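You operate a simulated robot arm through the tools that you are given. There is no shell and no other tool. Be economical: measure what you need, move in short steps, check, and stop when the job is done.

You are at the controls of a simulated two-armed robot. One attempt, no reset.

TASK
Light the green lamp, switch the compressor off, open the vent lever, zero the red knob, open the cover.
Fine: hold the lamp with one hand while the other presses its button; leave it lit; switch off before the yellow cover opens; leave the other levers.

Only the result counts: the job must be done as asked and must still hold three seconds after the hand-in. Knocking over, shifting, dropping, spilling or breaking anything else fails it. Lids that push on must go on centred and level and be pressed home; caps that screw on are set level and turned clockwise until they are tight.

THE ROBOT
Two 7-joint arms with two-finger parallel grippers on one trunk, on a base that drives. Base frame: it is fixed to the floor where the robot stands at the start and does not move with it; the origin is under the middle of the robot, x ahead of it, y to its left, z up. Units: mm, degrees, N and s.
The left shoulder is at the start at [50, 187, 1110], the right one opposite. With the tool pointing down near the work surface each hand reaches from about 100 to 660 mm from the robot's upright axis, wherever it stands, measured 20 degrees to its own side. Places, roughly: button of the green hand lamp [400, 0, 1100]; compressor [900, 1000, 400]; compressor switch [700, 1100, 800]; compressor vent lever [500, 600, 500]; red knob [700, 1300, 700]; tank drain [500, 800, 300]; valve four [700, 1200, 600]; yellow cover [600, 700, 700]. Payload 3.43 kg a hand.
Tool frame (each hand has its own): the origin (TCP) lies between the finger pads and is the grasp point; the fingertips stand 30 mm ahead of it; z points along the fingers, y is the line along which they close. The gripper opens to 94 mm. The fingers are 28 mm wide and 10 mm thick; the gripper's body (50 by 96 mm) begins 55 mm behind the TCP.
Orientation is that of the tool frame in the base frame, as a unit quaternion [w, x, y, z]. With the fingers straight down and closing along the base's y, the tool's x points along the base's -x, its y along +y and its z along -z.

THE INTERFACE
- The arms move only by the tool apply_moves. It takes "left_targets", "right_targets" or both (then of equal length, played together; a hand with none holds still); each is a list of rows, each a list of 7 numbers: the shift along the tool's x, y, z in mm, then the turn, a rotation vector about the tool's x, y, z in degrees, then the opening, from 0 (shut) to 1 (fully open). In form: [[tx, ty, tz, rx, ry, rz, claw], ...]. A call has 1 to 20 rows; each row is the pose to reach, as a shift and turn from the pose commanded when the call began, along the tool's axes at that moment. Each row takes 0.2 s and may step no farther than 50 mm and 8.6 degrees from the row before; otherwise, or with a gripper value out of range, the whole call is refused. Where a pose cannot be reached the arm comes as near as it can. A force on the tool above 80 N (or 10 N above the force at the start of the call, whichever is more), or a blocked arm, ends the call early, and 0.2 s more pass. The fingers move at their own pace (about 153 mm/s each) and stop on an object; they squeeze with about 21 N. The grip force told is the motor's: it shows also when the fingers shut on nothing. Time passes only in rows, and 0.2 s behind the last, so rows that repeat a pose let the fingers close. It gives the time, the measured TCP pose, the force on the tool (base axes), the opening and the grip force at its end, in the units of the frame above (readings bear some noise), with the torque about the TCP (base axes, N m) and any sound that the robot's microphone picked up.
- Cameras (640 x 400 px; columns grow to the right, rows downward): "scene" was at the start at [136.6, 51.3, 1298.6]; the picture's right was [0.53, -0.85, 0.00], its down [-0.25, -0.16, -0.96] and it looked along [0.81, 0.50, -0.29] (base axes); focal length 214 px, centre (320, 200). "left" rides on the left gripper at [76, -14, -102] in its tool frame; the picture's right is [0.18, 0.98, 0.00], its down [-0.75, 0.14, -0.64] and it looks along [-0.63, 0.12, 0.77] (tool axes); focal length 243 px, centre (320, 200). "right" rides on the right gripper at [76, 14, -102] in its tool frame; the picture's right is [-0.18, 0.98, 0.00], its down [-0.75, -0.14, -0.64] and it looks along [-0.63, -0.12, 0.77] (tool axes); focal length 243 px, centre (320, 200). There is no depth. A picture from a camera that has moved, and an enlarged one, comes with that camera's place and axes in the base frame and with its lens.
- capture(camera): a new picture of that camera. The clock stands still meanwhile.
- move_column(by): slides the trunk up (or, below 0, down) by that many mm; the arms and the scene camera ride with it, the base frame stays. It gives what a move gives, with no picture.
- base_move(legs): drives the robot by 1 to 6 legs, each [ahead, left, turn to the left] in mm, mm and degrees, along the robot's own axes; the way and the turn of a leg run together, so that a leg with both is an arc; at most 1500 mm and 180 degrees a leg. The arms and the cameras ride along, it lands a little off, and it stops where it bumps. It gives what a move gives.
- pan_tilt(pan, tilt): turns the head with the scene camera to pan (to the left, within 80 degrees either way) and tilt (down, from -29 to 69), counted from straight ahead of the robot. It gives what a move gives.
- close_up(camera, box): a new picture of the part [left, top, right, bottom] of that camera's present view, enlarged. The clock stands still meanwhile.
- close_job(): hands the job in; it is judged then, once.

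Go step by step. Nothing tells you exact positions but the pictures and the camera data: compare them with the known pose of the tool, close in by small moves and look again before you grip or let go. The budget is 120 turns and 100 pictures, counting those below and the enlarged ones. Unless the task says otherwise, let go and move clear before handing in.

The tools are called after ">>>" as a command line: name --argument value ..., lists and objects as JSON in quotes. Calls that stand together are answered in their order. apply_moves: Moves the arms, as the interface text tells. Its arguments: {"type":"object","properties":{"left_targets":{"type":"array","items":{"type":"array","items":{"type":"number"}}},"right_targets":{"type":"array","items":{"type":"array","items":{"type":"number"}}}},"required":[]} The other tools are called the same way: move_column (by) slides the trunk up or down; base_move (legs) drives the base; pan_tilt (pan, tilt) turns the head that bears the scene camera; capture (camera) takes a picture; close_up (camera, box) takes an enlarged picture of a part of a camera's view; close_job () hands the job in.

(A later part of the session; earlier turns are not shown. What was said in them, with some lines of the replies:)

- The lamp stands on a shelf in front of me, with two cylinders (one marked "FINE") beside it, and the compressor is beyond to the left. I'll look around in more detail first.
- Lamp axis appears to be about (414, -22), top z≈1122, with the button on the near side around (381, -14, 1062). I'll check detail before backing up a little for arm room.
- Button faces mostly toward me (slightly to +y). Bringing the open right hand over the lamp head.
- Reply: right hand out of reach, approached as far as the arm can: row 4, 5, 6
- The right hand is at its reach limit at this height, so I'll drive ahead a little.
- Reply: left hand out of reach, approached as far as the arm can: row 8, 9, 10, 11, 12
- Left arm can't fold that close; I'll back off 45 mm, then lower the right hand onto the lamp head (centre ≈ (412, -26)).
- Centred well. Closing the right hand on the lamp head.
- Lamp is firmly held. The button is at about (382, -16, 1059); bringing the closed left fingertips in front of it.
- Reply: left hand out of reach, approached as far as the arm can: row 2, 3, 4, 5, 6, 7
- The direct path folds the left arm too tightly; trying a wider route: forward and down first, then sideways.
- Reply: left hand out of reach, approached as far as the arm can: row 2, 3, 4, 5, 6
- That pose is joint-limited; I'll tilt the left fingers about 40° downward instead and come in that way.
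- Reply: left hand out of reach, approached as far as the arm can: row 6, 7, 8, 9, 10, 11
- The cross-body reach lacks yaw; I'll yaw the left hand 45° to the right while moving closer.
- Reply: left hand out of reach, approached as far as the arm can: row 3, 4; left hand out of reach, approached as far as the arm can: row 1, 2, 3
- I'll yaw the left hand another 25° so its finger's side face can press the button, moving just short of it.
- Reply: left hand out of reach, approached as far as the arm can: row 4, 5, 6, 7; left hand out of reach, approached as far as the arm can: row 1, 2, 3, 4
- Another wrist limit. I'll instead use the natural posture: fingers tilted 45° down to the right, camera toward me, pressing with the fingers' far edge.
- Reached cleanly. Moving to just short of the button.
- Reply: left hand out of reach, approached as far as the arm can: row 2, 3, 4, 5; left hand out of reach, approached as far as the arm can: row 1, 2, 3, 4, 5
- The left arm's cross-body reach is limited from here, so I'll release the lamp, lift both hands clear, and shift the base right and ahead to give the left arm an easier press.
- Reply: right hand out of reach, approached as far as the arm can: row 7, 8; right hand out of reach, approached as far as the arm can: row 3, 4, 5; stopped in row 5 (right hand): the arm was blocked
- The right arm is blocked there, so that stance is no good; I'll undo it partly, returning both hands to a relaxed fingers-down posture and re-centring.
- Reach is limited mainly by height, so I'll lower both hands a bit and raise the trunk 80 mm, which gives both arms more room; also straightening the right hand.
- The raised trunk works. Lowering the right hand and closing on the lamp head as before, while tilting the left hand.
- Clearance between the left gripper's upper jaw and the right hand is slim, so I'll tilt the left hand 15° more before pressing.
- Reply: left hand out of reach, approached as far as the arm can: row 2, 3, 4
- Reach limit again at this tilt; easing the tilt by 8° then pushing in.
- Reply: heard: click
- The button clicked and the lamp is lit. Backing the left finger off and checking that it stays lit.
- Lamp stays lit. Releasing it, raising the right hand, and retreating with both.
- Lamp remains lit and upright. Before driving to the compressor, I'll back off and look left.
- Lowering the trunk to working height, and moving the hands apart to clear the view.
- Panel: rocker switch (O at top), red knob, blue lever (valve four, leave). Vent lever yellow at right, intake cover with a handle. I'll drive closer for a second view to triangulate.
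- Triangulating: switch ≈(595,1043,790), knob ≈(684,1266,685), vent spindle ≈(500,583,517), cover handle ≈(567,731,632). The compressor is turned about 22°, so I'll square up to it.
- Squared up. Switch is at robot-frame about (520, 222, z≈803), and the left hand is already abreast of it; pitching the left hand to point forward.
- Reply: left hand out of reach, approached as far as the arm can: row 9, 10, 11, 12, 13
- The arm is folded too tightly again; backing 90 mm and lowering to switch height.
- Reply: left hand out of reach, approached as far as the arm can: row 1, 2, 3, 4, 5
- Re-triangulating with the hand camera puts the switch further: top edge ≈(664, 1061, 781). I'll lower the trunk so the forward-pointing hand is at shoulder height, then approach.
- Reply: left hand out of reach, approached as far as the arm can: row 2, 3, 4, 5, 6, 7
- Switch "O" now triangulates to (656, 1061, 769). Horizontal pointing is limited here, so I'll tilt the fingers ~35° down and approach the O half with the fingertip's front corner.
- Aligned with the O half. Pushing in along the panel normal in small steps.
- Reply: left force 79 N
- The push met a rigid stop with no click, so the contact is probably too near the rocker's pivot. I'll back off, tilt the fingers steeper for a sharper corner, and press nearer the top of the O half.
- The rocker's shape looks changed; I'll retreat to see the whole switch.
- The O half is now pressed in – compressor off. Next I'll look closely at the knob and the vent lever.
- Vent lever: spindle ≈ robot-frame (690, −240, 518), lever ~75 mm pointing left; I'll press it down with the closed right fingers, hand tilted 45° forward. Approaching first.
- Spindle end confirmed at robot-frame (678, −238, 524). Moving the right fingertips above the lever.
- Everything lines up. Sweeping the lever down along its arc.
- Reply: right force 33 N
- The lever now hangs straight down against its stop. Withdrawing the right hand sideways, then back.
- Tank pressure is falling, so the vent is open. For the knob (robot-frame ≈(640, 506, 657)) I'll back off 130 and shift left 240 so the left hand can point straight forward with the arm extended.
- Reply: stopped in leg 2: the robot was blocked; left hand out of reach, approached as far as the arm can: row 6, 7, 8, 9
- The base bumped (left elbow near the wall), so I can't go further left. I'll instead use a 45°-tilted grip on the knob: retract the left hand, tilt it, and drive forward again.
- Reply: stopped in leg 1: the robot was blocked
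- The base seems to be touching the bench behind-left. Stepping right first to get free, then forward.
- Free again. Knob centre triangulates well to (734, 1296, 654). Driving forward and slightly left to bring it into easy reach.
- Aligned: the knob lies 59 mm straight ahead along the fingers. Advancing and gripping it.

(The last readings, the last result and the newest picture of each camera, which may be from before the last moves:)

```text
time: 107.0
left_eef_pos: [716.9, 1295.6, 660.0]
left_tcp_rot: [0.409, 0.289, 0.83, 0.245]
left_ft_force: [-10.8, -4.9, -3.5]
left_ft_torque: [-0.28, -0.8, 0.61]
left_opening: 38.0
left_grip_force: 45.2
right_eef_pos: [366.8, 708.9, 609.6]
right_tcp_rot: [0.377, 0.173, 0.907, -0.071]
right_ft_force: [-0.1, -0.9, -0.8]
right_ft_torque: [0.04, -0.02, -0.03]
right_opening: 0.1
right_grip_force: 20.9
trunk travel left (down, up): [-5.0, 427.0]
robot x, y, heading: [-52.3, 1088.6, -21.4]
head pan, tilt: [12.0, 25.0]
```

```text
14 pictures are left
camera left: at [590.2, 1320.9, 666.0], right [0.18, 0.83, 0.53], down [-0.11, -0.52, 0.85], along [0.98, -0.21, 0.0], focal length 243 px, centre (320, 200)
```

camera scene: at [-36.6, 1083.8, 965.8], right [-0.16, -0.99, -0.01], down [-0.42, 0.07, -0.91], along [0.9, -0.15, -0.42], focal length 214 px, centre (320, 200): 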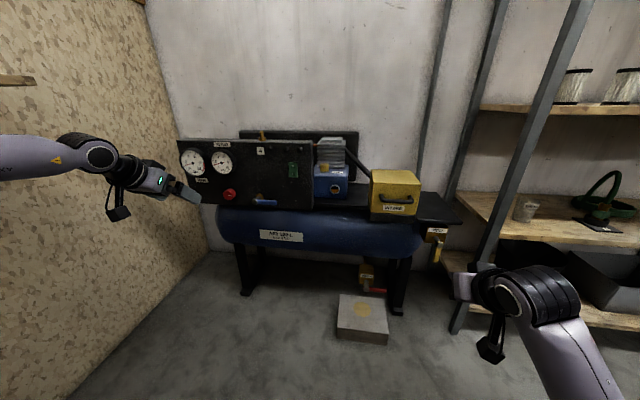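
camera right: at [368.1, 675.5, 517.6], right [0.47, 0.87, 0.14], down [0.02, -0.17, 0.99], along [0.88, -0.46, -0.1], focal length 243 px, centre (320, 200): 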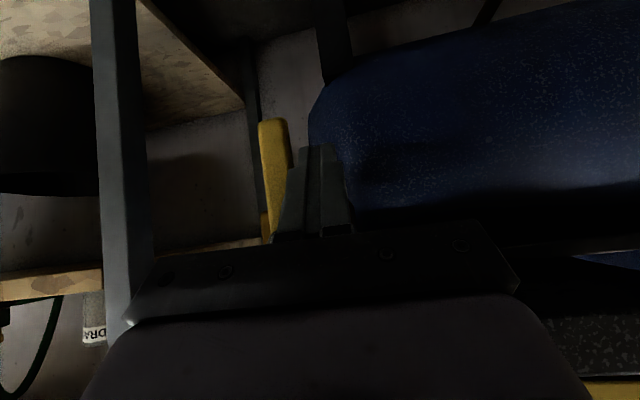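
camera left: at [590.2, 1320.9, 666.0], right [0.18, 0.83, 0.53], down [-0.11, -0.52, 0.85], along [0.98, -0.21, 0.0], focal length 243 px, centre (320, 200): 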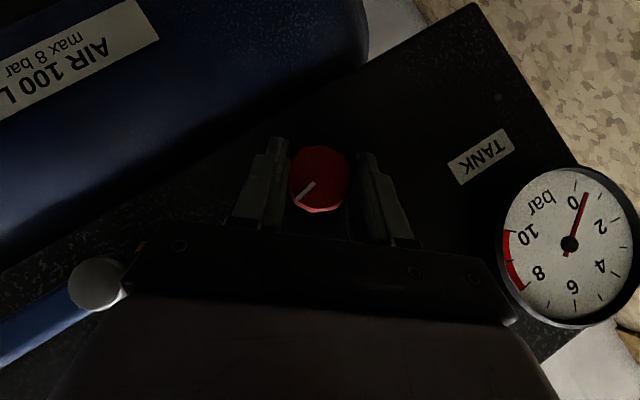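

Knob gripped (38 mm). Turning it counter-clockwise 40° about its own axis, then checking.

>>> apply_moves --left_targets '[[0.06, 1.18, 0.06, 5.66, 0, -5.66, 0.3], [0.23, 2.34, 0.23, 11.3, 0, -11.3, 0.3], [0.52, 3.46, 0.52, 17, 0, -17, 0.3], [0.91, 4.5, 0.91, 22.6, 0, -22.6, 0.3], [1.41, 5.46, 1.41, 28.3, 0, -28.3, 0.3], [1.41, 5.46, 1.41, 28.3, 0, -28.3, 0.3]]'

>>> close_up --camera "left" --box '[220, 100, 420, 240]'

```text
time: 108.3
left_eef_pos: [717.4, 1299.6, 662.0]
left_tcp_rot: [0.372, 0.17, 0.91, -0.071]
left_ft_force: [-15.2, -17.7, -5.6]
left_ft_torque: [-0.28, 0.08, 1.5]
left_opening: 38.4
left_grip_force: 45.5
right_eef_pos: [367.7, 707.9, 609.5]
right_tcp_rot: [0.377, 0.172, 0.907, -0.069]
right_ft_force: [0.0, -0.3, 0.0]
right_ft_torque: [0.01, -0.02, 0.01]
right_opening: 0.0
right_grip_force: 20.5
trunk travel left (down, up): [-5.0, 427.0]
robot x, y, heading: [-52.6, 1091.7, -21.3]
head pan, tilt: [12.0, 25.0]
```

```text
2.86 times, centred on (320, 170) of left
camera zoom: at [595.0, 1333.1, 682.2], right [0.23, 0.96, -0.13], down [0.13, 0.1, 0.99], along [0.96, -0.25, -0.1], focal length 693 px, centre (320, 286)
```

zoom: 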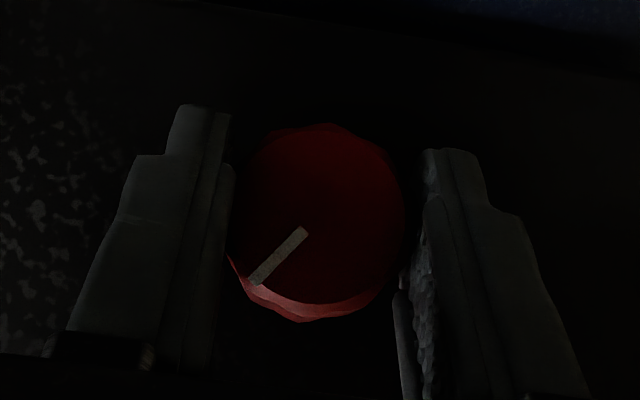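

Pointer followed (now at about half past one). Turning another 40°.

>>> apply_moves --left_targets '[[0.06, 1.18, 0.06, 5.66, 0, -5.66, 0.3], [0.23, 2.34, 0.23, 11.3, 0, -11.3, 0.3], [0.52, 3.46, 0.52, 17, 0, -17, 0.3], [0.91, 4.5, 0.91, 22.6, 0, -22.6, 0.3], [1.41, 5.46, 1.41, 28.3, 0, -28.3, 0.3], [1.41, 5.46, 1.41, 28.3, 0, -28.3, 0.3]]'

>>> close_up --camera "left" --box '[220, 100, 420, 240]'

```text
time: 109.8
left_eef_pos: [642.5, 1269.2, 707.9]
left_tcp_rot: [0.294, 0.028, 0.879, -0.375]
left_ft_force: [0.0, 0.0, -0.1]
left_ft_torque: [0.02, -0.01, -0.04]
left_opening: 28.0
left_grip_force: 0.0
left hand out of reach, approached as far as the arm can: row 1, 2, 3, 4, 5, 6
right_eef_pos: [367.5, 709.7, 609.4]
right_tcp_rot: [0.377, 0.172, 0.907, -0.07]
right_ft_force: [-0.2, -0.5, -0.1]
right_ft_torque: [0.07, 0.0, 0.0]
right_opening: 0.0
right_grip_force: 21.2
trunk travel left (down, up): [-5.0, 427.0]
robot x, y, heading: [-52.0, 1095.6, -21.2]
head pan, tilt: [12.0, 25.0]
```

```text
2.86 times, centred on (320, 170) of left
camera zoom: at [526.0, 1315.7, 732.0], right [0.11, 0.67, -0.73], down [0.34, 0.66, 0.67], along [0.93, -0.33, -0.16], focal length 693 px, centre (320, 286)
```

zoom: 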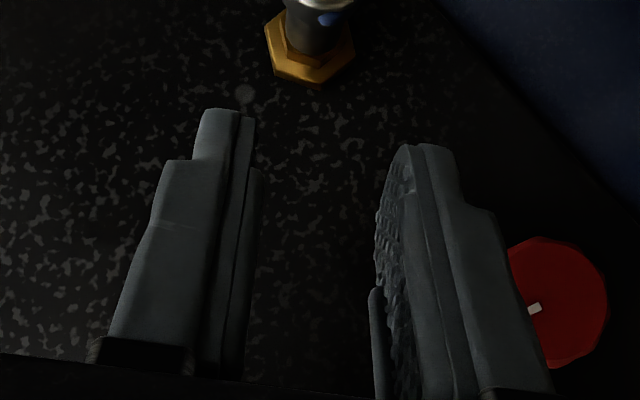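

The arm ran out of lateral reach and slipped off the knob (turned ~40° so far). I'll shift the base left to bring the knob closer in front, then regrasp.

>>> base_move --legs '[[-50, 0, 0], [0, 140, 0]]'

>>> close_up --camera "scene" --box '[120, 120, 280, 240]'

```text
time: 111.6
left_eef_pos: [648.2, 1417.8, 707.6]
left_tcp_rot: [0.294, 0.028, 0.879, -0.375]
left_ft_force: [0.2, 0.1, -0.6]
left_ft_torque: [-0.01, -0.01, 0.01]
left_opening: 28.3
left_grip_force: 0.1
right_eef_pos: [372.6, 856.8, 608.7]
right_tcp_rot: [0.377, 0.172, 0.907, -0.071]
right_ft_force: [0.3, -0.7, -0.3]
right_ft_torque: [0.01, -0.03, -0.01]
right_opening: 0.0
right_grip_force: 21.2
trunk travel left (down, up): [-5.0, 427.0]
robot x, y, heading: [-49.0, 1245.6, -21.1]
head pan, tilt: [12.0, 25.0]
```

```text
3.33 times, centred on (200, 180) of scene
camera zoom: at [95.8, 1207.5, 965.9], right [-0.16, -0.99, 0.0], down [-0.42, 0.07, -0.91], along [0.89, -0.15, -0.42], focal length 715 px, centre (720, 267)
```

zoom: 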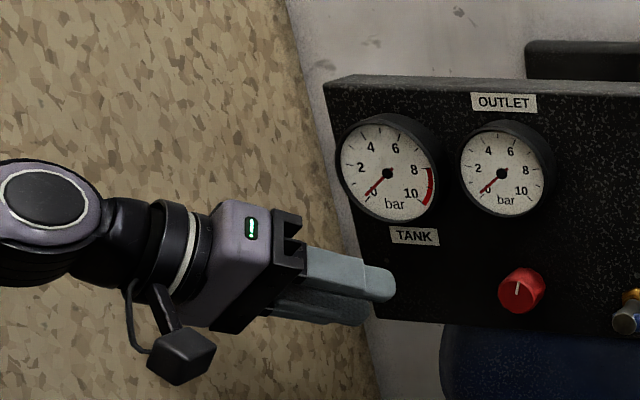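

The knob pointer now points straight up. I'll zoom in to see whether there are scale marks and its exact angle.

>>> close_up --camera "scene" --box '[235, 190, 275, 220]'

```text
13.33 times, centred on (255, 205) of scene
camera zoom: at [95.8, 1207.5, 965.9], right [-0.16, -0.99, 0.0], down [-0.42, 0.07, -0.91], along [0.89, -0.15, -0.42], focal length 2860 px, centre (1187, 133)
```

zoom: 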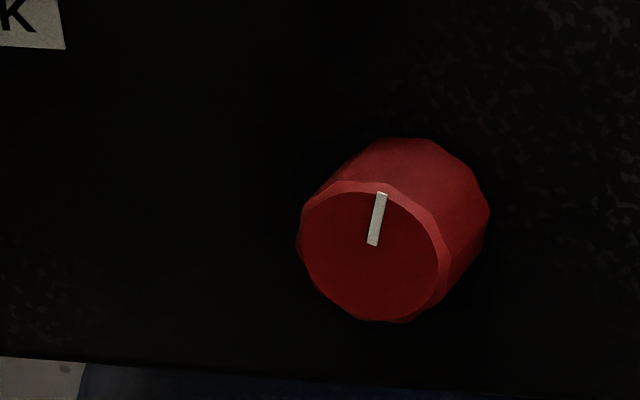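

Pointer is about at 12 o'clock. To be sure it is on its zero stop, I'll regrasp and turn further counter-clockwise.

>>> apply_moves --left_targets '[[0.7, -8, 11, -5.5, 0, 5.5, 0.6], [1.4, -17, 22, -11, 0, 11, 1], [2, -25, 34, -16.5, 0, 16.5, 1], [2.7, -34, 45, -22, 0, 22, 1], [3.4, -42, 56, -27.5, 0, 27.5, 1], [4, -51, 67, -33, 0, 33, 1], [4.7, -59, 78, -38.5, 0, 38.5, 1], [5.4, -68, 90, -44, 0, 44, 1], [6.1, -76, 101, -49.5, 0, 49.5, 1], [6.1, -76, 101, -49.5, 0, 49.5, 1]]'

>>> capture --camera "left"

```text
time: 113.8
left_eef_pos: [672.2, 1295.9, 696.7]
left_tcp_rot: [0.404, 0.26, 0.86, 0.171]
left_ft_force: [0.1, 0.6, 0.6]
left_ft_torque: [0.02, -0.02, 0.0]
left_opening: 94.0
left_grip_force: 0.0
right_eef_pos: [371.9, 859.0, 609.9]
right_tcp_rot: [0.377, 0.172, 0.907, -0.071]
right_ft_force: [-0.6, 0.6, -0.5]
right_ft_torque: [-0.02, -0.01, -0.03]
right_opening: 0.0
right_grip_force: 21.1
trunk travel left (down, up): [-5.0, 427.0]
robot x, y, heading: [-47.4, 1241.9, -21.6]
head pan, tilt: [12.0, 25.0]
```

```text
9 pictures are left
camera left: at [547.3, 1319.8, 706.8], right [0.2, 0.9, 0.38], down [-0.05, -0.38, 0.92], along [0.98, -0.21, -0.03], focal length 243 px, centre (320, 200)
```

left: 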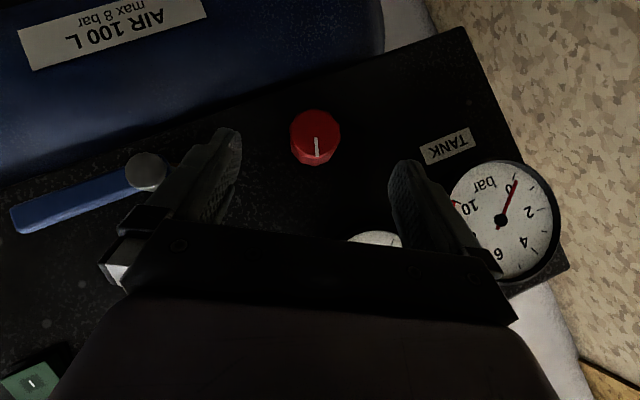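

Pointer is still ~15° short of vertical, so it may not be at the stop. Advancing, gripping and turning counter-clockwise.

>>> apply_moves --left_targets '[[-1, -1, 20, 0, 0, 0, 1], [-2, -1.4, 40, 0, 0, 0, 1], [-2, -1.4, 50, 0, 0, 0, 1], [-2, -1.4, 56, 0, 0, 0, 1], [-2, -1.4, 56, 0, 0, 0, 0.6], [-2, -1.4, 56, 0, 0, 0, 0.3], [-2, -1.4, 56, 0, 0, 0, 0.3], [-2, -1.4, 56, 0, 0, 0, 0.3]]'

>>> apply_moves --left_targets '[[0.06, 1.18, 0.06, 5.66, 0, -5.66, 0.3], [0.23, 2.34, 0.23, 11.3, 0, -11.3, 0.3], [0.23, 2.34, 0.23, 11.3, 0, -11.3, 0.3]]'

```text
time: 115.6
left_eef_pos: [693.8, 1315.5, 675.1]
left_tcp_rot: [0.403, 0.26, 0.861, 0.17]
left_ft_force: [-13.6, -1.3, -3.2]
left_ft_torque: [-0.02, 0.28, -0.29]
left_opening: 31.8
left_grip_force: 2.7
left hand out of reach, approached as far as the arm can: row 1, 2, 3, 4, 5, 6, 7, 8
right_eef_pos: [371.8, 857.5, 608.9]
right_tcp_rot: [0.377, 0.172, 0.907, -0.071]
right_ft_force: [0.1, 0.5, 0.4]
right_ft_torque: [-0.02, -0.01, 0.02]
right_opening: 0.0
right_grip_force: 21.7
trunk travel left (down, up): [-5.0, 427.0]
robot x, y, heading: [-48.8, 1239.3, -21.4]
head pan, tilt: [12.0, 25.0]
```

```text
time: 116.4
left_eef_pos: [697.4, 1318.6, 673.9]
left_tcp_rot: [0.389, 0.212, 0.895, 0.045]
left_ft_force: [-14.7, 5.0, -7.1]
left_ft_torque: [0.25, 0.4, -0.15]
left_opening: 29.3
left_grip_force: 0.9
right_eef_pos: [371.1, 858.7, 610.3]
right_tcp_rot: [0.377, 0.171, 0.908, -0.07]
right_ft_force: [0.1, -0.1, -0.4]
right_ft_torque: [0.02, -0.01, 0.0]
right_opening: 0.0
right_grip_force: 20.7
trunk travel left (down, up): [-5.0, 427.0]
robot x, y, heading: [-49.6, 1239.6, -21.1]
head pan, tilt: [12.0, 25.0]
```

The arm couldn't reach that inward swing from here. Opening, backing off, and regrasping with the hand upright (no swing).

>>> apply_moves --left_targets '[[0, 0, 0, 0, 0, 0, 1], [0, 0, 0, 0, 0, 0, 1], [-4, 0, -12, 0, 0, 0, 1], [-8, 0, -24, 5, 0, -5, 1], [-12.3, 0.2, -33.7, 9.9, 0, -9.9, 1], [-12.3, 0.2, -33.7, 9.9, 0, -9.9, 1]]'

>>> capture --camera "left"

```text
time: 117.8
left_eef_pos: [679.8, 1315.5, 707.4]
left_tcp_rot: [0.374, 0.168, 0.91, -0.067]
left_ft_force: [0.6, 0.5, 0.0]
left_ft_torque: [0.01, 0.0, 0.02]
left_opening: 94.0
left_grip_force: 0.1
right_eef_pos: [370.9, 857.6, 609.4]
right_tcp_rot: [0.377, 0.172, 0.908, -0.069]
right_ft_force: [0.1, -0.2, -1.0]
right_ft_torque: [0.0, -0.01, 0.01]
right_opening: 0.0
right_grip_force: 21.1
trunk travel left (down, up): [-5.0, 427.0]
robot x, y, heading: [-49.0, 1241.7, -21.9]
head pan, tilt: [12.0, 25.0]
```

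```text
8 pictures are left
camera left: at [556.9, 1347.8, 727.2], right [0.23, 0.97, -0.13], down [0.13, 0.1, 0.99], along [0.97, -0.24, -0.1], focal length 243 px, centre (320, 200)
```

left: 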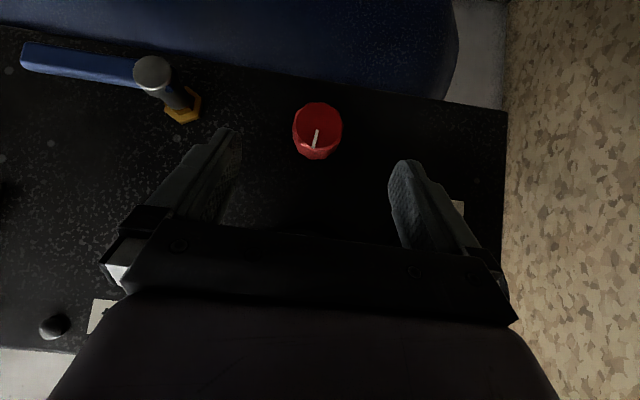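

Well centred for a straight approach. Advancing 60 mm and gripping.

>>> apply_moves --left_targets '[[0, 1, 20, 0, 0, 0, 1], [1, 1.6, 40, 0, 0, 0, 1], [1.3, 1.6, 52, 0, 0, 0, 1], [1.3, 1.6, 60, 0, 0, 0, 1], [1.3, 1.6, 60, 0, 0, 0, 0.6], [1.3, 1.6, 60, 0, 0, 0, 0.3], [1.3, 1.6, 60, 0, 0, 0, 0.3], [1.3, 1.6, 60, 0, 0, 0, 0.3]]'

```text
time: 119.6
left_eef_pos: [717.4, 1300.7, 664.1]
left_tcp_rot: [0.374, 0.169, 0.909, -0.068]
left_ft_force: [-20.7, -5.8, 3.3]
left_ft_torque: [-0.15, 0.01, 0.69]
left_opening: 38.7
left_grip_force: 45.0
right_eef_pos: [370.2, 858.6, 610.5]
right_tcp_rot: [0.378, 0.172, 0.907, -0.07]
right_ft_force: [0.1, 0.6, 0.2]
right_ft_torque: [-0.01, -0.03, 0.0]
right_opening: 0.0
right_grip_force: 21.1
trunk travel left (down, up): [-5.0, 427.0]
robot x, y, heading: [-48.8, 1242.1, -21.4]
head pan, tilt: [12.0, 25.0]
```

Gripped firmly. Turning counter-clockwise in small steps, watching the torque.

>>> apply_moves --left_targets '[[1.4, 0.6, -1.4, 2.8, 0, -2.8, 0.3], [1.5, 1.18, -1.35, 5.66, 0, -5.66, 0.3], [1.6, 2.34, -1.2, 11.3, 0, -11.3, 0.3], [1.6, 2.34, -1.2, 11.3, 0, -11.3, 0.3]]'

>>> close_up --camera "left" --box '[220, 100, 420, 240]'

```text
time: 120.6
left_eef_pos: [719.0, 1302.1, 662.8]
left_tcp_rot: [0.346, 0.116, 0.911, -0.193]
left_ft_force: [1.5, -26.2, -3.6]
left_ft_torque: [0.79, -0.34, 0.76]
left_opening: 38.3
left_grip_force: 44.4
right_eef_pos: [370.9, 857.0, 608.3]
right_tcp_rot: [0.376, 0.172, 0.908, -0.069]
right_ft_force: [1.1, -0.6, 0.0]
right_ft_torque: [-0.03, -0.02, 0.0]
right_opening: 0.0
right_grip_force: 20.8
trunk travel left (down, up): [-5.0, 427.0]
robot x, y, heading: [-49.9, 1240.3, -21.5]
head pan, tilt: [12.0, 25.0]
```

```text
2.86 times, centred on (320, 170) of left
camera zoom: at [597.7, 1340.3, 686.1], right [0.2, 0.9, -0.39], down [0.23, 0.35, 0.91], along [0.95, -0.27, -0.13], focal length 693 px, centre (320, 286)
```

zoom: 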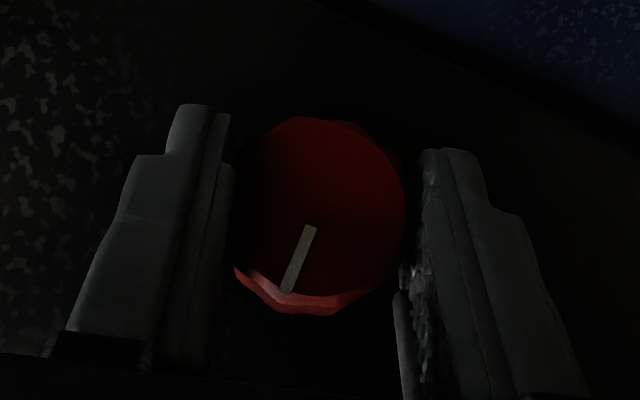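

The pointer is now exactly vertical and the resisting torque has risen. One more small turn will tell whether this is the stop.

>>> apply_moves --left_targets '[[0.02, 0.6, 0.02, 2.8, 0, -2.8, 0.3], [0.06, 1.1, 0.06, 5.66, 0, -5.66, 0.3], [0.06, 1.1, 0.06, 5.66, 0, -5.66, 0.3]]'

>>> close_up --camera "left" --box '[220, 100, 420, 240]'

```text
time: 121.4
left_eef_pos: [712.0, 1307.7, 666.4]
left_tcp_rot: [0.331, 0.084, 0.905, -0.252]
left_ft_force: [2.8, -12.8, 0.1]
left_ft_torque: [0.11, 0.47, -0.2]
left_opening: 38.5
left_grip_force: 33.4
left hand out of reach, approached as far as the arm can: row 2, 3
right_eef_pos: [371.3, 859.5, 609.2]
right_tcp_rot: [0.377, 0.172, 0.908, -0.07]
right_ft_force: [-0.2, 0.3, -0.2]
right_ft_torque: [0.0, 0.0, -0.02]
right_opening: 0.0
right_grip_force: 21.4
trunk travel left (down, up): [-5.0, 427.0]
robot x, y, heading: [-47.0, 1242.1, -21.1]
head pan, tilt: [12.0, 25.0]
```

```text
2.86 times, centred on (320, 170) of left
camera zoom: at [592.3, 1346.9, 690.3], right [0.17, 0.84, -0.51], down [0.27, 0.46, 0.85], along [0.95, -0.28, -0.14], focal length 693 px, centre (320, 286)
```

zoom: 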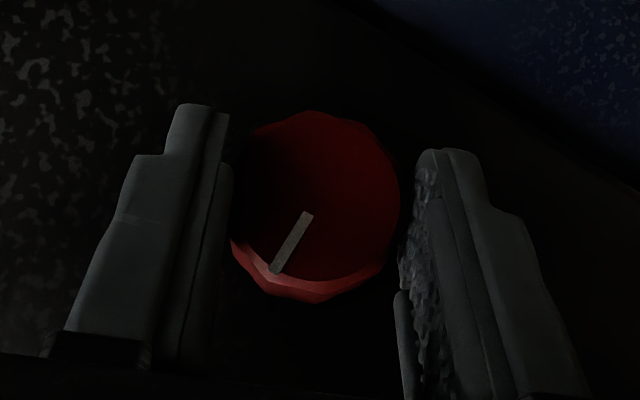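

The pointer stayed exactly at 12 o'clock while the hand slipped around it: it is on its zero stop. Releasing and backing away.

>>> apply_moves --left_targets '[[0, 0, 0, 0, 0, 0, 0.6], [0, 0, 0, 0, 0, 0, 1], [0, 0, 0, 0, 0, 0, 1], [0, 0, -20, 0, 0, 0, 1], [0, 0, -45, 0, 0, 0, 1], [10, 0, -75, -5, 0, 5, 1], [20, 0, -105, -10, 0, 10, 1], [30, 0, -135, -15, 0, 15, 1], [30, 0, -150, -20, 0, 20, 0.5]]'

>>> base_move --legs '[[0, -230, 0]]'

>>> pan_tilt --pan 0 --tilt 30

>>> capture --camera "scene"

```text
time: 123.4
left_eef_pos: [605.5, 1385.2, 743.2]
left_tcp_rot: [0.38, 0.182, 0.906, -0.032]
left_ft_force: [-0.4, -0.4, -0.5]
left_ft_torque: [-0.02, -0.01, -0.01]
left_opening: 46.9
left_grip_force: 0.1
right_eef_pos: [371.9, 858.1, 608.8]
right_tcp_rot: [0.377, 0.171, 0.908, -0.07]
right_ft_force: [0.3, 0.2, 0.2]
right_ft_torque: [0.0, 0.01, 0.0]
right_opening: 0.1
right_grip_force: 20.7
trunk travel left (down, up): [-5.0, 427.0]
robot x, y, heading: [-49.6, 1242.8, -21.6]
head pan, tilt: [12.0, 25.0]
```

```text
time: 125.1
left_eef_pos: [521.9, 1171.1, 744.4]
left_tcp_rot: [0.38, 0.181, 0.907, -0.032]
left_ft_force: [-0.6, -0.5, -1.1]
left_ft_torque: [0.03, 0.01, -0.02]
left_opening: 47.2
left_grip_force: 0.1
right_eef_pos: [287.6, 644.0, 609.0]
right_tcp_rot: [0.377, 0.171, 0.908, -0.07]
right_ft_force: [-0.7, 0.3, 0.2]
right_ft_torque: [-0.01, -0.03, -0.03]
right_opening: 0.2
right_grip_force: 20.3
trunk travel left (down, up): [-5.0, 427.0]
robot x, y, heading: [-131.7, 1026.9, -21.5]
head pan, tilt: [12.0, 25.0]
```

```text
time: 125.9
left_eef_pos: [521.8, 1168.8, 743.8]
left_tcp_rot: [0.38, 0.182, 0.906, -0.033]
left_ft_force: [0.2, 0.6, 0.9]
left_ft_torque: [0.02, 0.01, 0.04]
left_opening: 47.1
left_grip_force: 0.0
right_eef_pos: [288.2, 644.4, 609.6]
right_tcp_rot: [0.377, 0.172, 0.907, -0.071]
right_ft_force: [-0.5, -0.4, -0.6]
right_ft_torque: [-0.01, 0.03, 0.02]
right_opening: 0.0
right_grip_force: 21.2
trunk travel left (down, up): [-5.0, 427.0]
robot x, y, heading: [-134.3, 1027.9, -21.0]
head pan, tilt: [0.0, 30.0]
```

```text
5 pictures are left
camera scene: at [5.4, 976.3, 957.9], right [-0.36, -0.93, 0.0], down [-0.47, 0.18, -0.87], along [0.81, -0.32, -0.5], focal length 214 px, centre (320, 200)
```

scene: 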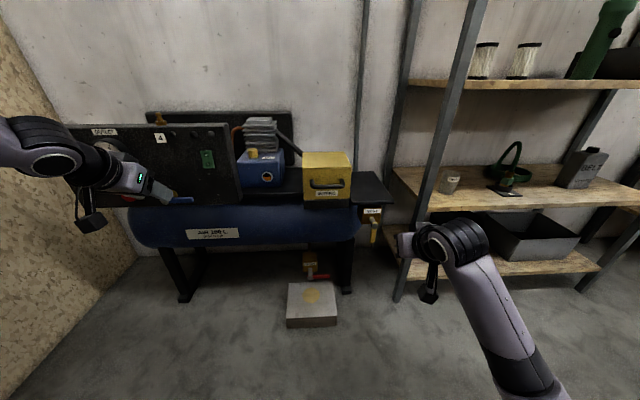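

Now the cover: its handle bar is at about (520, 751, 682), horizontal, ~90 mm wide. I'll grip it from above with the right hand (fingers in front of and behind the bar); first retract both hands and drive in.

>>> apply_moves --left_targets '[[13, 0, -27, 0, 0, 0, 0.5], [26, 0, -54, 0, 0, 0, 0.5], [39, 0, -81, 0, 0, 0, 0.5], [52, 0, -108, 0, 0, 0, 0.3], [65, 0, -135, 0, 0, 0, 0], [78, 0, -163, 0, 0, 0, 0]]' --right_targets '[[-15, 0, -34, 0, 7.5, 0, 0], [-30, 0, -68, 0, 15, 0, 0], [-46, 0, -102, 0, 22.5, 0, 0], [-61, 0, -137, 0, 30, 0, 0.3], [-77, 0, -171, 0, 37.5, 0, 0.6], [-92, 0, -205, 0, 45, 0, 0.6]]'

>>> base_move --legs '[[0, 130, 0], [150, 0, 0]]'

>>> apply_moves --right_targets '[[0, 0, 0, 0, 0, -8, 0.6], [0, 0, 0, 0, 0, -16, 0.6], [0, 0, 0, 0, 0, -24, 0.6], [0, 0, 0, 0, 0, -32, 0.6], [0, 0, 0, 0, 0, -40, 0.6], [0, 0, 0, 0, 0, -48, 0.6], [0, 0, 0, 0, 0, -56, 0.6], [0, 0, 0, 0, 0, -64, 0.6], [0, 0, 0, 0, 0, -72, 0.6], [0, 0, 0, 0, 0, -80, 0.6], [0, 0, 0, 0, 0, -88, 0.6], [0, 0, 0, 0, 0, -90, 0.6]]'

```text
time: 127.3
left_eef_pos: [360.9, 1225.9, 804.8]
left_tcp_rot: [0.379, 0.182, 0.907, -0.033]
left_ft_force: [1.1, -0.8, 0.0]
left_ft_torque: [0.01, 0.03, 0.02]
left_opening: 0.2
left_grip_force: 20.9
right_eef_pos: [212.8, 673.8, 819.9]
right_tcp_rot: [0.0, 0.187, 0.982, 0.001]
right_ft_force: [0.2, 0.1, 0.1]
right_ft_torque: [0.01, 0.0, 0.0]
right_opening: 56.4
right_grip_force: 0.0
trunk travel left (down, up): [-5.0, 427.0]
robot x, y, heading: [-130.9, 1030.6, -21.3]
head pan, tilt: [0.0, 30.0]
```

```text
time: 129.5
left_eef_pos: [548.1, 1292.6, 806.4]
left_tcp_rot: [0.381, 0.182, 0.906, -0.032]
left_ft_force: [-0.3, 0.2, 0.4]
left_ft_torque: [0.0, -0.02, 0.0]
left_opening: 0.0
left_grip_force: 20.9
right_eef_pos: [399.1, 739.9, 819.1]
right_tcp_rot: [0.001, 0.186, 0.983, 0.001]
right_ft_force: [0.8, -0.3, -0.7]
right_ft_torque: [-0.02, -0.05, 0.01]
right_opening: 56.5
right_grip_force: 0.0
trunk travel left (down, up): [-5.0, 427.0]
robot x, y, heading: [54.0, 1093.4, -21.5]
head pan, tilt: [0.0, 30.0]
```

```text
time: 132.1
left_eef_pos: [547.9, 1292.3, 804.1]
left_tcp_rot: [0.38, 0.183, 0.906, -0.034]
left_ft_force: [0.7, 0.2, -0.7]
left_ft_torque: [-0.01, 0.0, 0.01]
left_opening: 0.1
left_grip_force: 21.3
right_eef_pos: [399.6, 740.7, 819.2]
right_tcp_rot: [0.001, -0.563, 0.826, -0.001]
right_ft_force: [-0.1, 0.7, 0.0]
right_ft_torque: [0.02, -0.02, -0.01]
right_opening: 56.3
right_grip_force: 0.0
trunk travel left (down, up): [-5.0, 427.0]
robot x, y, heading: [53.5, 1095.5, -21.6]
head pan, tilt: [0.0, 30.0]
```

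Hand rolled as wanted. Moving above the handle and checking alignment.

>>> apply_moves --right_targets '[[-14, -27, 5, 0, 0, 0, 0.6], [-27, -54, 10, 0, 0, 0, 0.6], [-40, -81, 15, 0, 0, 0, 0.6], [-53.5, -106, 19, 0, 0, 0, 0.6], [-53.5, -106, 19, 0, 0, 0, 0.6]]'

>>> capture --camera "right"

>>> close_up --camera "scene" --box '[310, 110, 470, 250]'

```text
time: 133.3
left_eef_pos: [549.1, 1292.5, 805.2]
left_tcp_rot: [0.38, 0.182, 0.906, -0.033]
left_ft_force: [0.3, -0.5, 0.6]
left_ft_torque: [-0.01, 0.02, 0.02]
left_opening: 0.0
left_grip_force: 21.0
right_eef_pos: [517.6, 752.0, 801.5]
right_tcp_rot: [0.001, -0.564, 0.826, 0.0]
right_ft_force: [0.0, 1.1, -0.1]
right_ft_torque: [0.03, -0.02, 0.02]
right_opening: 56.4
right_grip_force: 0.0
trunk travel left (down, up): [-5.0, 427.0]
robot x, y, heading: [53.8, 1093.3, -21.5]
head pan, tilt: [0.0, 30.0]
```

```text
4 pictures are left
camera right: at [476.5, 686.6, 904.1], right [-0.85, 0.53, 0.0], down [0.41, 0.65, 0.64], along [0.34, 0.55, -0.77], focal length 243 px, centre (320, 200)
```

right: 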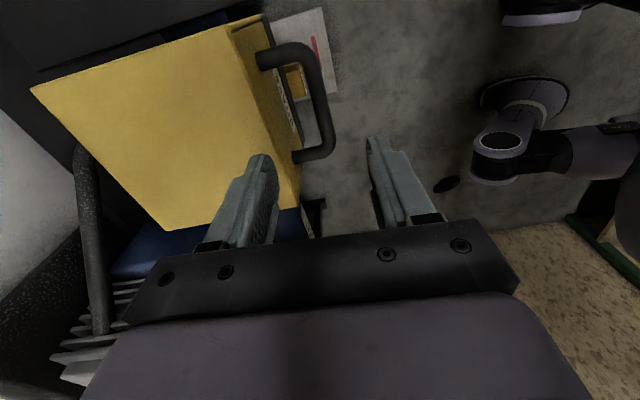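

```text
2.86 times, centred on (390, 180) of scene
camera zoom: at [192.0, 1043.2, 957.9], right [-0.37, -0.93, 0.0], down [-0.47, 0.18, -0.87], along [0.81, -0.32, -0.5], focal length 613 px, centre (120, 257)
```

zoom: 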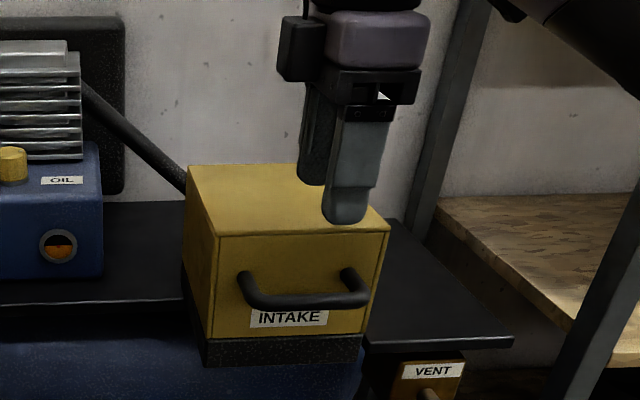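

Handle gap is ample (~45 mm). Bar centre ≈(515, 751, 684), right under the hand. Narrowing the opening, descending, and gripping.

>>> apply_moves --right_targets '[[0, 2, 15, 0, 0, 0, 0.4], [0, 2, 35, 0, 0, 0, 0.4], [0, 2, 55, 0, 0, 0, 0.4], [0, 2, 75, 0, 0, 0, 0.4], [0, 2, 92, 0, 0, 0, 0.4], [0, 2, 105, 0, 0, 0, 0.4], [0, 2, 105, 0, 0, 0, 0.4]]'

>>> apply_moves --right_targets '[[0, 0, 0, 0, 0, 0, 0.2], [0, 0, 0, 0, 0, 0, 0.05], [0, 0, 0, 0, 0, 0, 0.05], [0, 0, 0, 0, 0, 0, 0.05]]'

```text
time: 134.9
left_eef_pos: [547.9, 1292.0, 805.6]
left_tcp_rot: [0.38, 0.182, 0.906, -0.033]
left_ft_force: [0.2, 0.8, -0.7]
left_ft_torque: [0.02, 0.06, -0.01]
left_opening: 0.4
left_grip_force: 21.6
right_eef_pos: [515.7, 752.4, 695.6]
right_tcp_rot: [0.001, -0.563, 0.826, 0.0]
right_ft_force: [-0.4, -0.7, 0.5]
right_ft_torque: [0.04, -0.01, -0.02]
right_opening: 37.5
right_grip_force: 0.0
trunk travel left (down, up): [-5.0, 427.0]
robot x, y, heading: [55.4, 1095.8, -21.6]
head pan, tilt: [0.0, 30.0]
```

```text
time: 135.9
left_eef_pos: [547.4, 1292.3, 804.8]
left_tcp_rot: [0.379, 0.182, 0.907, -0.032]
left_ft_force: [-0.4, 0.0, 0.4]
left_ft_torque: [-0.02, -0.01, 0.02]
left_opening: 0.0
left_grip_force: 21.1
right_eef_pos: [516.6, 752.4, 695.9]
right_tcp_rot: [0.001, -0.564, 0.826, 0.001]
right_ft_force: [4.4, -4.4, 0.3]
right_ft_torque: [-0.09, -0.05, 1.4]
right_opening: 14.9
right_grip_force: 45.5
trunk travel left (down, up): [-5.0, 427.0]
robot x, y, heading: [52.8, 1097.1, -21.4]
head pan, tilt: [0.0, 30.0]
```

Bar gripped (15 mm). Now testing which way the cover moves: first a small lift.

>>> apply_moves --right_targets '[[0, 0, -4, 0, 0, 0, 0.05], [0, 0, -8, 0, 0, 0, 0.05], [0, 0, -8, 0, 0, 0, 0.05]]'

```text
time: 136.7
left_eef_pos: [549.3, 1290.8, 805.3]
left_tcp_rot: [0.378, 0.183, 0.907, -0.034]
left_ft_force: [-0.2, 0.2, 0.1]
left_ft_torque: [-0.03, -0.04, 0.01]
left_opening: 0.1
left_grip_force: 20.8
right_eef_pos: [518.9, 752.1, 702.7]
right_tcp_rot: [0.002, -0.562, 0.827, 0.0]
right_ft_force: [27.2, -9.7, -13.1]
right_ft_torque: [-0.15, -0.23, 1.26]
right_opening: 15.2
right_grip_force: 44.8
trunk travel left (down, up): [-5.0, 427.0]
robot x, y, heading: [55.1, 1094.8, -21.5]
head pan, tilt: [0.0, 30.0]
```

The cover is a hood hinged at the rear: it lifts and wants to swing back. Opening it fully needs more reach, so I'll set it down, release, and drive 150 mm closer (retracting the left arm too).

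>>> apply_moves --right_targets '[[0, 0, 4, 0, 0, 0, 0.05], [0, 0, 8, 0, 0, 0, 0.05], [0, 0, 8, 0, 0, 0, 0.2], [0, 0, 8, 0, 0, 0, 0.4], [0, 0, 8, 0, 0, 0, 0.4], [0, 0, -20, 0, 0, 0, 0.4], [0, 0, -50, 0, 0, 0, 0.4], [0, 0, -90, 0, 0, 0, 0.4], [0, 40, -120, 0, 0, 0, 0.4], [0, 80, -120, 0, 0, 0, 0.4], [0, 120, -120, 0, 0, 0, 0.4], [0, 150, -120, 0, 0, 0, 0.4]]' --left_targets '[[0, 0, 0, 0, 0, 0, 0], [10, 0, -10, 0, 0, 0, 0], [20, 0, -20, 0, 0, 0, 0], [30, 0, -30, 0, 0, 0, 0], [40, 0, -40, 0, 0, 0, 0], [50, 0, -50, 0, 0, 0, 0], [60, 0, -60, 0, 0, 0, 0], [70, 0, -70, 0, 0, 0, 0], [80, 0, -80, 0, 0, 0, 0], [92, 0, -92, 0, 0, 0, 0], [92, 0, -92, 0, 0, 0, 0], [92, 0, -92, 0, 0, 0, 0]]'

>>> base_move --legs '[[140, 0, 0]]'

```text
time: 139.3
left_eef_pos: [438.8, 1347.6, 825.2]
left_tcp_rot: [0.379, 0.183, 0.906, -0.034]
left_ft_force: [0.2, -0.6, 0.9]
left_ft_torque: [-0.03, 0.01, 0.01]
left_opening: 0.0
left_grip_force: 20.9
left hand out of reach, approached as far as the arm can: row 7, 8, 9, 10, 11, 12
right_eef_pos: [375.0, 807.9, 824.0]
right_tcp_rot: [0.002, -0.563, 0.826, -0.001]
right_ft_force: [0.6, -0.2, -0.4]
right_ft_torque: [0.01, -0.02, 0.0]
right_opening: 37.6
right_grip_force: 0.0
trunk travel left (down, up): [-5.0, 427.0]
robot x, y, heading: [58.0, 1091.9, -21.7]
head pan, tilt: [0.0, 30.0]
```

```text
time: 140.7
left_eef_pos: [569.8, 1295.4, 824.4]
left_tcp_rot: [0.379, 0.182, 0.906, -0.033]
left_ft_force: [-0.5, -0.2, 0.4]
left_ft_torque: [0.05, -0.03, 0.0]
left_opening: 0.0
left_grip_force: 21.7
right_eef_pos: [506.2, 757.1, 825.0]
right_tcp_rot: [0.002, -0.563, 0.827, 0.0]
right_ft_force: [0.0, -0.1, 1.1]
right_ft_torque: [-0.01, -0.01, 0.01]
right_opening: 37.8
right_grip_force: 0.1
trunk travel left (down, up): [-5.0, 427.0]
robot x, y, heading: [186.9, 1043.6, -21.3]
head pan, tilt: [0.0, 30.0]
```

>>> apply_moves --right_targets '[[0, -5, 25, 0, 0, 0, 0.4], [0.8, -10.5, 50, 0, 0, 0, 0.4], [0.8, -10.5, 75, 0, 0, 0, 0.4], [0.8, -10.5, 100, 0, 0, 0, 0.4], [0.8, -10.5, 116, 0, 0, 0, 0.4], [0.8, -10.5, 129, 0, 0, 0, 0.4], [0.8, -10.5, 129, 0, 0, 0, 0.4], [0.8, -10.5, 129, 0, 0, 0, 0.2], [0.8, -10.5, 129, 0, 0, 0, 0.05], [0.8, -10.5, 129, 0, 0, 0, 0.05], [0.8, -10.5, 129, 0, 0, 0, 0.05]]'

```text
time: 143.1
left_eef_pos: [569.9, 1295.3, 825.4]
left_tcp_rot: [0.379, 0.182, 0.906, -0.034]
left_ft_force: [0.3, 0.2, -0.6]
left_ft_torque: [-0.01, 0.01, 0.01]
left_opening: 0.0
left_grip_force: 20.8
right_eef_pos: [516.0, 750.7, 696.0]
right_tcp_rot: [0.001, -0.564, 0.826, 0.0]
right_ft_force: [9.1, -3.9, -2.0]
right_ft_torque: [0.05, -0.17, 1.38]
right_opening: 14.8
right_grip_force: 44.8
trunk travel left (down, up): [-5.0, 427.0]
robot x, y, heading: [184.6, 1044.0, -21.7]
head pan, tilt: [0.0, 30.0]
```

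Re-gripped. Lifting along the estimated arc for the first 20°, then checking forces.

>>> apply_moves --right_targets '[[0, -2.8, -8, 0, 0, 0, 0.05], [0, -5.9, -16.4, 0, 0, 0, 0.05], [0, -9.3, -24.5, 0, 0, 0, 0.05], [0, -13.2, -32.6, 0, 0, 0, 0.05], [0, -17.5, -40.5, 0, 0, 0, 0.05], [0, -22, -48.1, 0, 0, 0, 0.05], [0, -27, -55.5, 0, 0, 0, 0.05], [0, -32.1, -62.8, 0, 0, 0, 0.05]]'

```text
time: 144.9
left_eef_pos: [571.0, 1295.7, 824.3]
left_tcp_rot: [0.377, 0.182, 0.907, -0.034]
left_ft_force: [0.1, -1.0, -0.9]
left_ft_torque: [-0.01, -0.01, 0.03]
left_opening: 0.1
left_grip_force: 20.7
right_eef_pos: [546.6, 741.1, 757.3]
right_tcp_rot: [0.001, -0.564, 0.826, 0.002]
right_ft_force: [20.7, 6.2, -16.2]
right_ft_torque: [-0.02, -0.17, 1.21]
right_opening: 14.7
right_grip_force: 45.6
trunk travel left (down, up): [-5.0, 427.0]
robot x, y, heading: [185.2, 1045.0, -21.6]
head pan, tilt: [0.0, 30.0]
```

>>> apply_moves --right_targets '[[0, -6, -7, 0, 0, 0, 0.05], [0, -12.5, -14, 0, 0, 0, 0.05], [0, -19.5, -20, 0, 0, 0, 0.05], [0, -27, -26, 0, 0, 0, 0.05], [0, -34, -31.5, 0, 0, 0, 0.05], [0, -41, -37, 0, 0, 0, 0.05], [0, -49, -42.5, 0, 0, 0, 0.05], [0, -57, -48, 0, 0, 0, 0.05]]'

```text
time: 146.7
left_eef_pos: [570.2, 1295.6, 824.6]
left_tcp_rot: [0.379, 0.182, 0.907, -0.035]
left_ft_force: [-1.2, 0.1, -0.4]
left_ft_torque: [0.01, -0.02, -0.02]
left_opening: 0.0
left_grip_force: 21.5
right_eef_pos: [599.7, 721.9, 807.0]
right_tcp_rot: [0.004, -0.565, 0.825, 0.002]
right_ft_force: [11.4, 25.1, -6.8]
right_ft_torque: [0.88, -0.2, 1.23]
right_opening: 14.6
right_grip_force: 45.2
trunk travel left (down, up): [-5.0, 427.0]
robot x, y, heading: [182.0, 1042.7, -21.2]
head pan, tilt: [0.0, 30.0]
```

The arc model fits; there's a slight sideways load, so I'll shift 5 mm left and continue to ~70° while pitching the hand forward to save reach.

>>> apply_moves --right_targets '[[-3, -7, -4.5, 3, 0, 0, 0.05], [-5, -13.8, -9, 6, 0, 0, 0.05], [-5, -21, -13, 9, 0, 0, 0.05], [-5, -28.5, -16.7, 12, 0, 0, 0.05], [-5, -36.5, -19.8, 15, 0, 0, 0.05], [-5, -44.3, -22.4, 18, 0, 0, 0.05], [-5, -52, -25, 21, 0, 0, 0.05], [-5, -60, -27, 24, 0, 0, 0.05], [-5, -76, -29.4, 30, 0, 0, 0.05], [-5, -93, -30.7, 36, 0, 0, 0.05]]'

```text
time: 148.9
left_eef_pos: [570.4, 1296.9, 824.9]
left_tcp_rot: [0.379, 0.183, 0.907, -0.034]
left_ft_force: [0.0, 0.0, 0.7]
left_ft_torque: [-0.01, 0.04, 0.0]
left_opening: 0.1
left_grip_force: 20.6
right_eef_pos: [688.0, 693.8, 835.2]
right_tcp_rot: [0.176, -0.538, 0.785, -0.253]
right_ft_force: [3.7, 12.5, -8.3]
right_ft_torque: [0.39, 0.24, 1.68]
right_opening: 14.3
right_grip_force: 44.9
trunk travel left (down, up): [-5.0, 427.0]
robot x, y, heading: [186.7, 1043.3, -21.3]
head pan, tilt: [0.0, 30.0]
```

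Going well, and likely already past the balance point. Continuing to about 95°, watching for the stop.

>>> apply_moves --right_targets '[[0, -7, 5.5, 1, 0, 0, 0.05], [0, -14, 11, 3, 0, 0, 0.05], [0, -20.5, 16.5, 5, 0, 0, 0.05], [0, -27, 22, 7, 0, 0, 0.05], [0, -33, 28.5, 9, 0, 0, 0.05], [0, -39, 35.3, 11, 0, 0, 0.05], [0, -44, 42, 13, 0, 0, 0.05], [0, -49, 49.4, 15, 0, 0, 0.05]]'

```text
time: 150.7
left_eef_pos: [570.6, 1295.7, 824.3]
left_tcp_rot: [0.378, 0.182, 0.907, -0.034]
left_ft_force: [-1.1, 0.5, -0.8]
left_ft_torque: [0.01, 0.0, -0.01]
left_opening: 0.1
left_grip_force: 21.0
right_eef_pos: [752.5, 672.0, 816.7]
right_tcp_rot: [0.241, -0.515, 0.747, -0.344]
right_ft_force: [-5.3, 27.7, -30.7]
right_ft_torque: [0.04, 1.03, 1.43]
right_opening: 14.3
right_grip_force: 45.1
trunk travel left (down, up): [-5.0, 427.0]
robot x, y, heading: [186.3, 1046.8, -21.6]
head pan, tilt: [0.0, 30.0]
```

>>> close_up --camera "scene" --box '[270, 60, 510, 260]'

```text
2.00 times, centred on (390, 160) of scene
camera zoom: at [324.4, 992.1, 957.4], right [-0.37, -0.93, 0.0], down [-0.47, 0.18, -0.86], along [0.8, -0.32, -0.5], focal length 429 px, centre (180, 280)
```

zoom: 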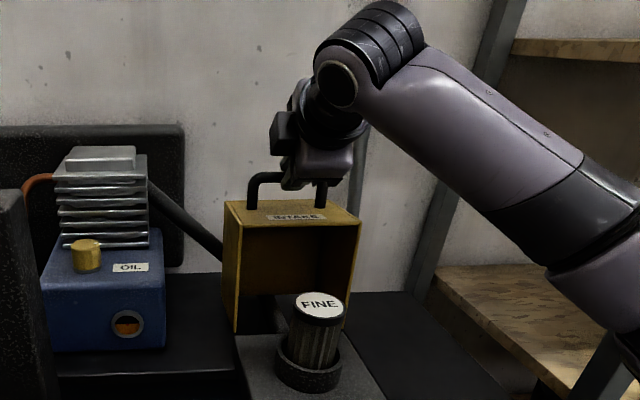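

The cover is open past vertical, exposing the filter. Nudging a bit further to seat it against its stop.

>>> apply_moves --right_targets '[[-2, -2, 5, 0, 0, 0, 0.05], [-3, -3.5, 11, 0, 0, 0, 0.05], [-3, -5.3, 17.6, 0, 0, 0, 0.05], [-3, -5.3, 17.6, 0, 0, 0, 0.05]]'

```text
time: 151.7
left_eef_pos: [569.0, 1294.8, 825.4]
left_tcp_rot: [0.379, 0.183, 0.906, -0.035]
left_ft_force: [0.2, -0.3, -1.1]
left_ft_torque: [0.01, 0.01, 0.01]
left_opening: 0.3
left_grip_force: 20.9
right_eef_pos: [766.9, 667.2, 809.9]
right_tcp_rot: [0.239, -0.515, 0.749, -0.343]
right_ft_force: [-32.6, 29.5, -31.1]
right_ft_torque: [0.02, 1.48, 1.36]
right_opening: 14.3
right_grip_force: 44.3
trunk travel left (down, up): [-5.0, 427.0]
robot x, y, heading: [187.4, 1041.6, -21.7]
head pan, tilt: [0.0, 30.0]
```

It's at the stop (load rising). Relaxing slightly, releasing and backing straight off along the fingers.

>>> apply_moves --right_targets '[[2, 1, -5, 0, 0, 0, 0.05], [2, 1, -5, 0, 0, 0, 0.2], [2, 1, -5, 0, 0, 0, 0.35], [2, 1, -5, 0, 0, 0, 0.35], [2, 1, -25, 0, 0, 0, 0.35], [2, 1, -50, 0, 0, 0, 0.35], [2, 1, -80, 0, 0, 0, 0.35], [2, 1, -115, 0, 0, 0, 0.35], [2, 1, -150, 0, 0, 0, 0.35], [2, 1, -180, 0, 0, 0, 0.35]]'

>>> base_move --legs '[[-150, 0, 0]]'

>>> capture --camera "scene"

```text
time: 153.9
left_eef_pos: [570.3, 1295.5, 824.9]
left_tcp_rot: [0.379, 0.183, 0.906, -0.034]
left_ft_force: [0.5, 0.2, 0.6]
left_ft_torque: [0.0, 0.04, -0.04]
left_opening: 0.0
left_grip_force: 21.2
right_eef_pos: [633.9, 711.2, 931.5]
right_tcp_rot: [0.243, -0.507, 0.746, -0.355]
right_ft_force: [-0.1, 1.6, -0.1]
right_ft_torque: [0.0, 0.03, 0.03]
right_opening: 33.1
right_grip_force: 0.0
trunk travel left (down, up): [-5.0, 427.0]
robot x, y, heading: [183.9, 1043.4, -21.8]
head pan, tilt: [0.0, 30.0]
```

```text
time: 155.2
left_eef_pos: [429.4, 1351.2, 824.1]
left_tcp_rot: [0.379, 0.182, 0.907, -0.034]
left_ft_force: [-0.7, -0.6, 0.2]
left_ft_torque: [-0.02, 0.0, 0.01]
left_opening: 0.0
left_grip_force: 20.4
right_eef_pos: [494.0, 766.1, 930.5]
right_tcp_rot: [0.243, -0.507, 0.746, -0.356]
right_ft_force: [-0.5, -1.2, 0.0]
right_ft_torque: [-0.01, -0.02, 0.05]
right_opening: 32.8
right_grip_force: 0.1
trunk travel left (down, up): [-5.0, 427.0]
robot x, y, heading: [44.5, 1099.7, -21.5]
head pan, tilt: [0.0, 30.0]
```

```text
1 pictures are left
camera scene: at [182.2, 1047.0, 957.9], right [-0.37, -0.93, 0.0], down [-0.47, 0.18, -0.87], along [0.81, -0.32, -0.5], focal length 214 px, centre (320, 200)
```

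scene: 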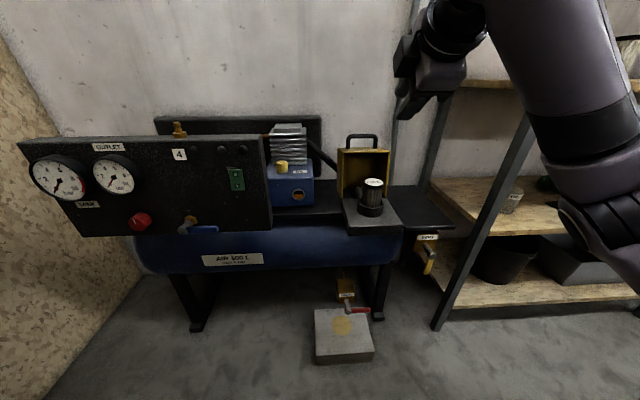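

The cover stands open on its own. Using the last picture to verify the knob, switch and blue lever.

>>> close_up --camera "scene" --box '[110, 155, 250, 245]'

```text
4.44 times, centred on (180, 200) of scene
camera zoom: at [182.2, 1047.0, 957.9], right [-0.37, -0.93, 0.0], down [-0.47, 0.18, -0.87], along [0.81, -0.32, -0.5], focal length 953 px, centre (942, 200)
```

zoom: 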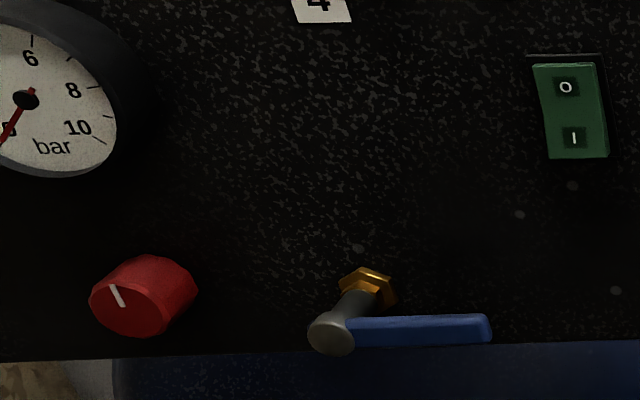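

The pointer is vertical (the apparent lean is only perspective), the switch is on O, the blue lever hasn't moved, and both hands are clear. Handing in.

>>> close_job

```text
The job is handed in.
```

I handed the job in with all five parts done:

- **Lamp:** I held the green lamp with the right hand and pressed its button with the left. It was still lit when I drove away.
- **Compressor:** The switch is at O. I turned it off before opening the cover.
- **Vent:** The vent lever is down against its stop, and the tank gauge has dropped to zero.
- **Red knob:** It is turned counter-clockwise to its stop, with the pointer at 12 o'clock. The dial has no scale, so I took that stop as zero.
- **Cover:** The yellow cover is open past vertical and stays there by itself.

I didn't touch the tank drain or valve four, and valve four looked unmoved in the last picture. On one move left, the base was stopped by something, probably the bench. I backed off, but did not check whether anything there had shifted.
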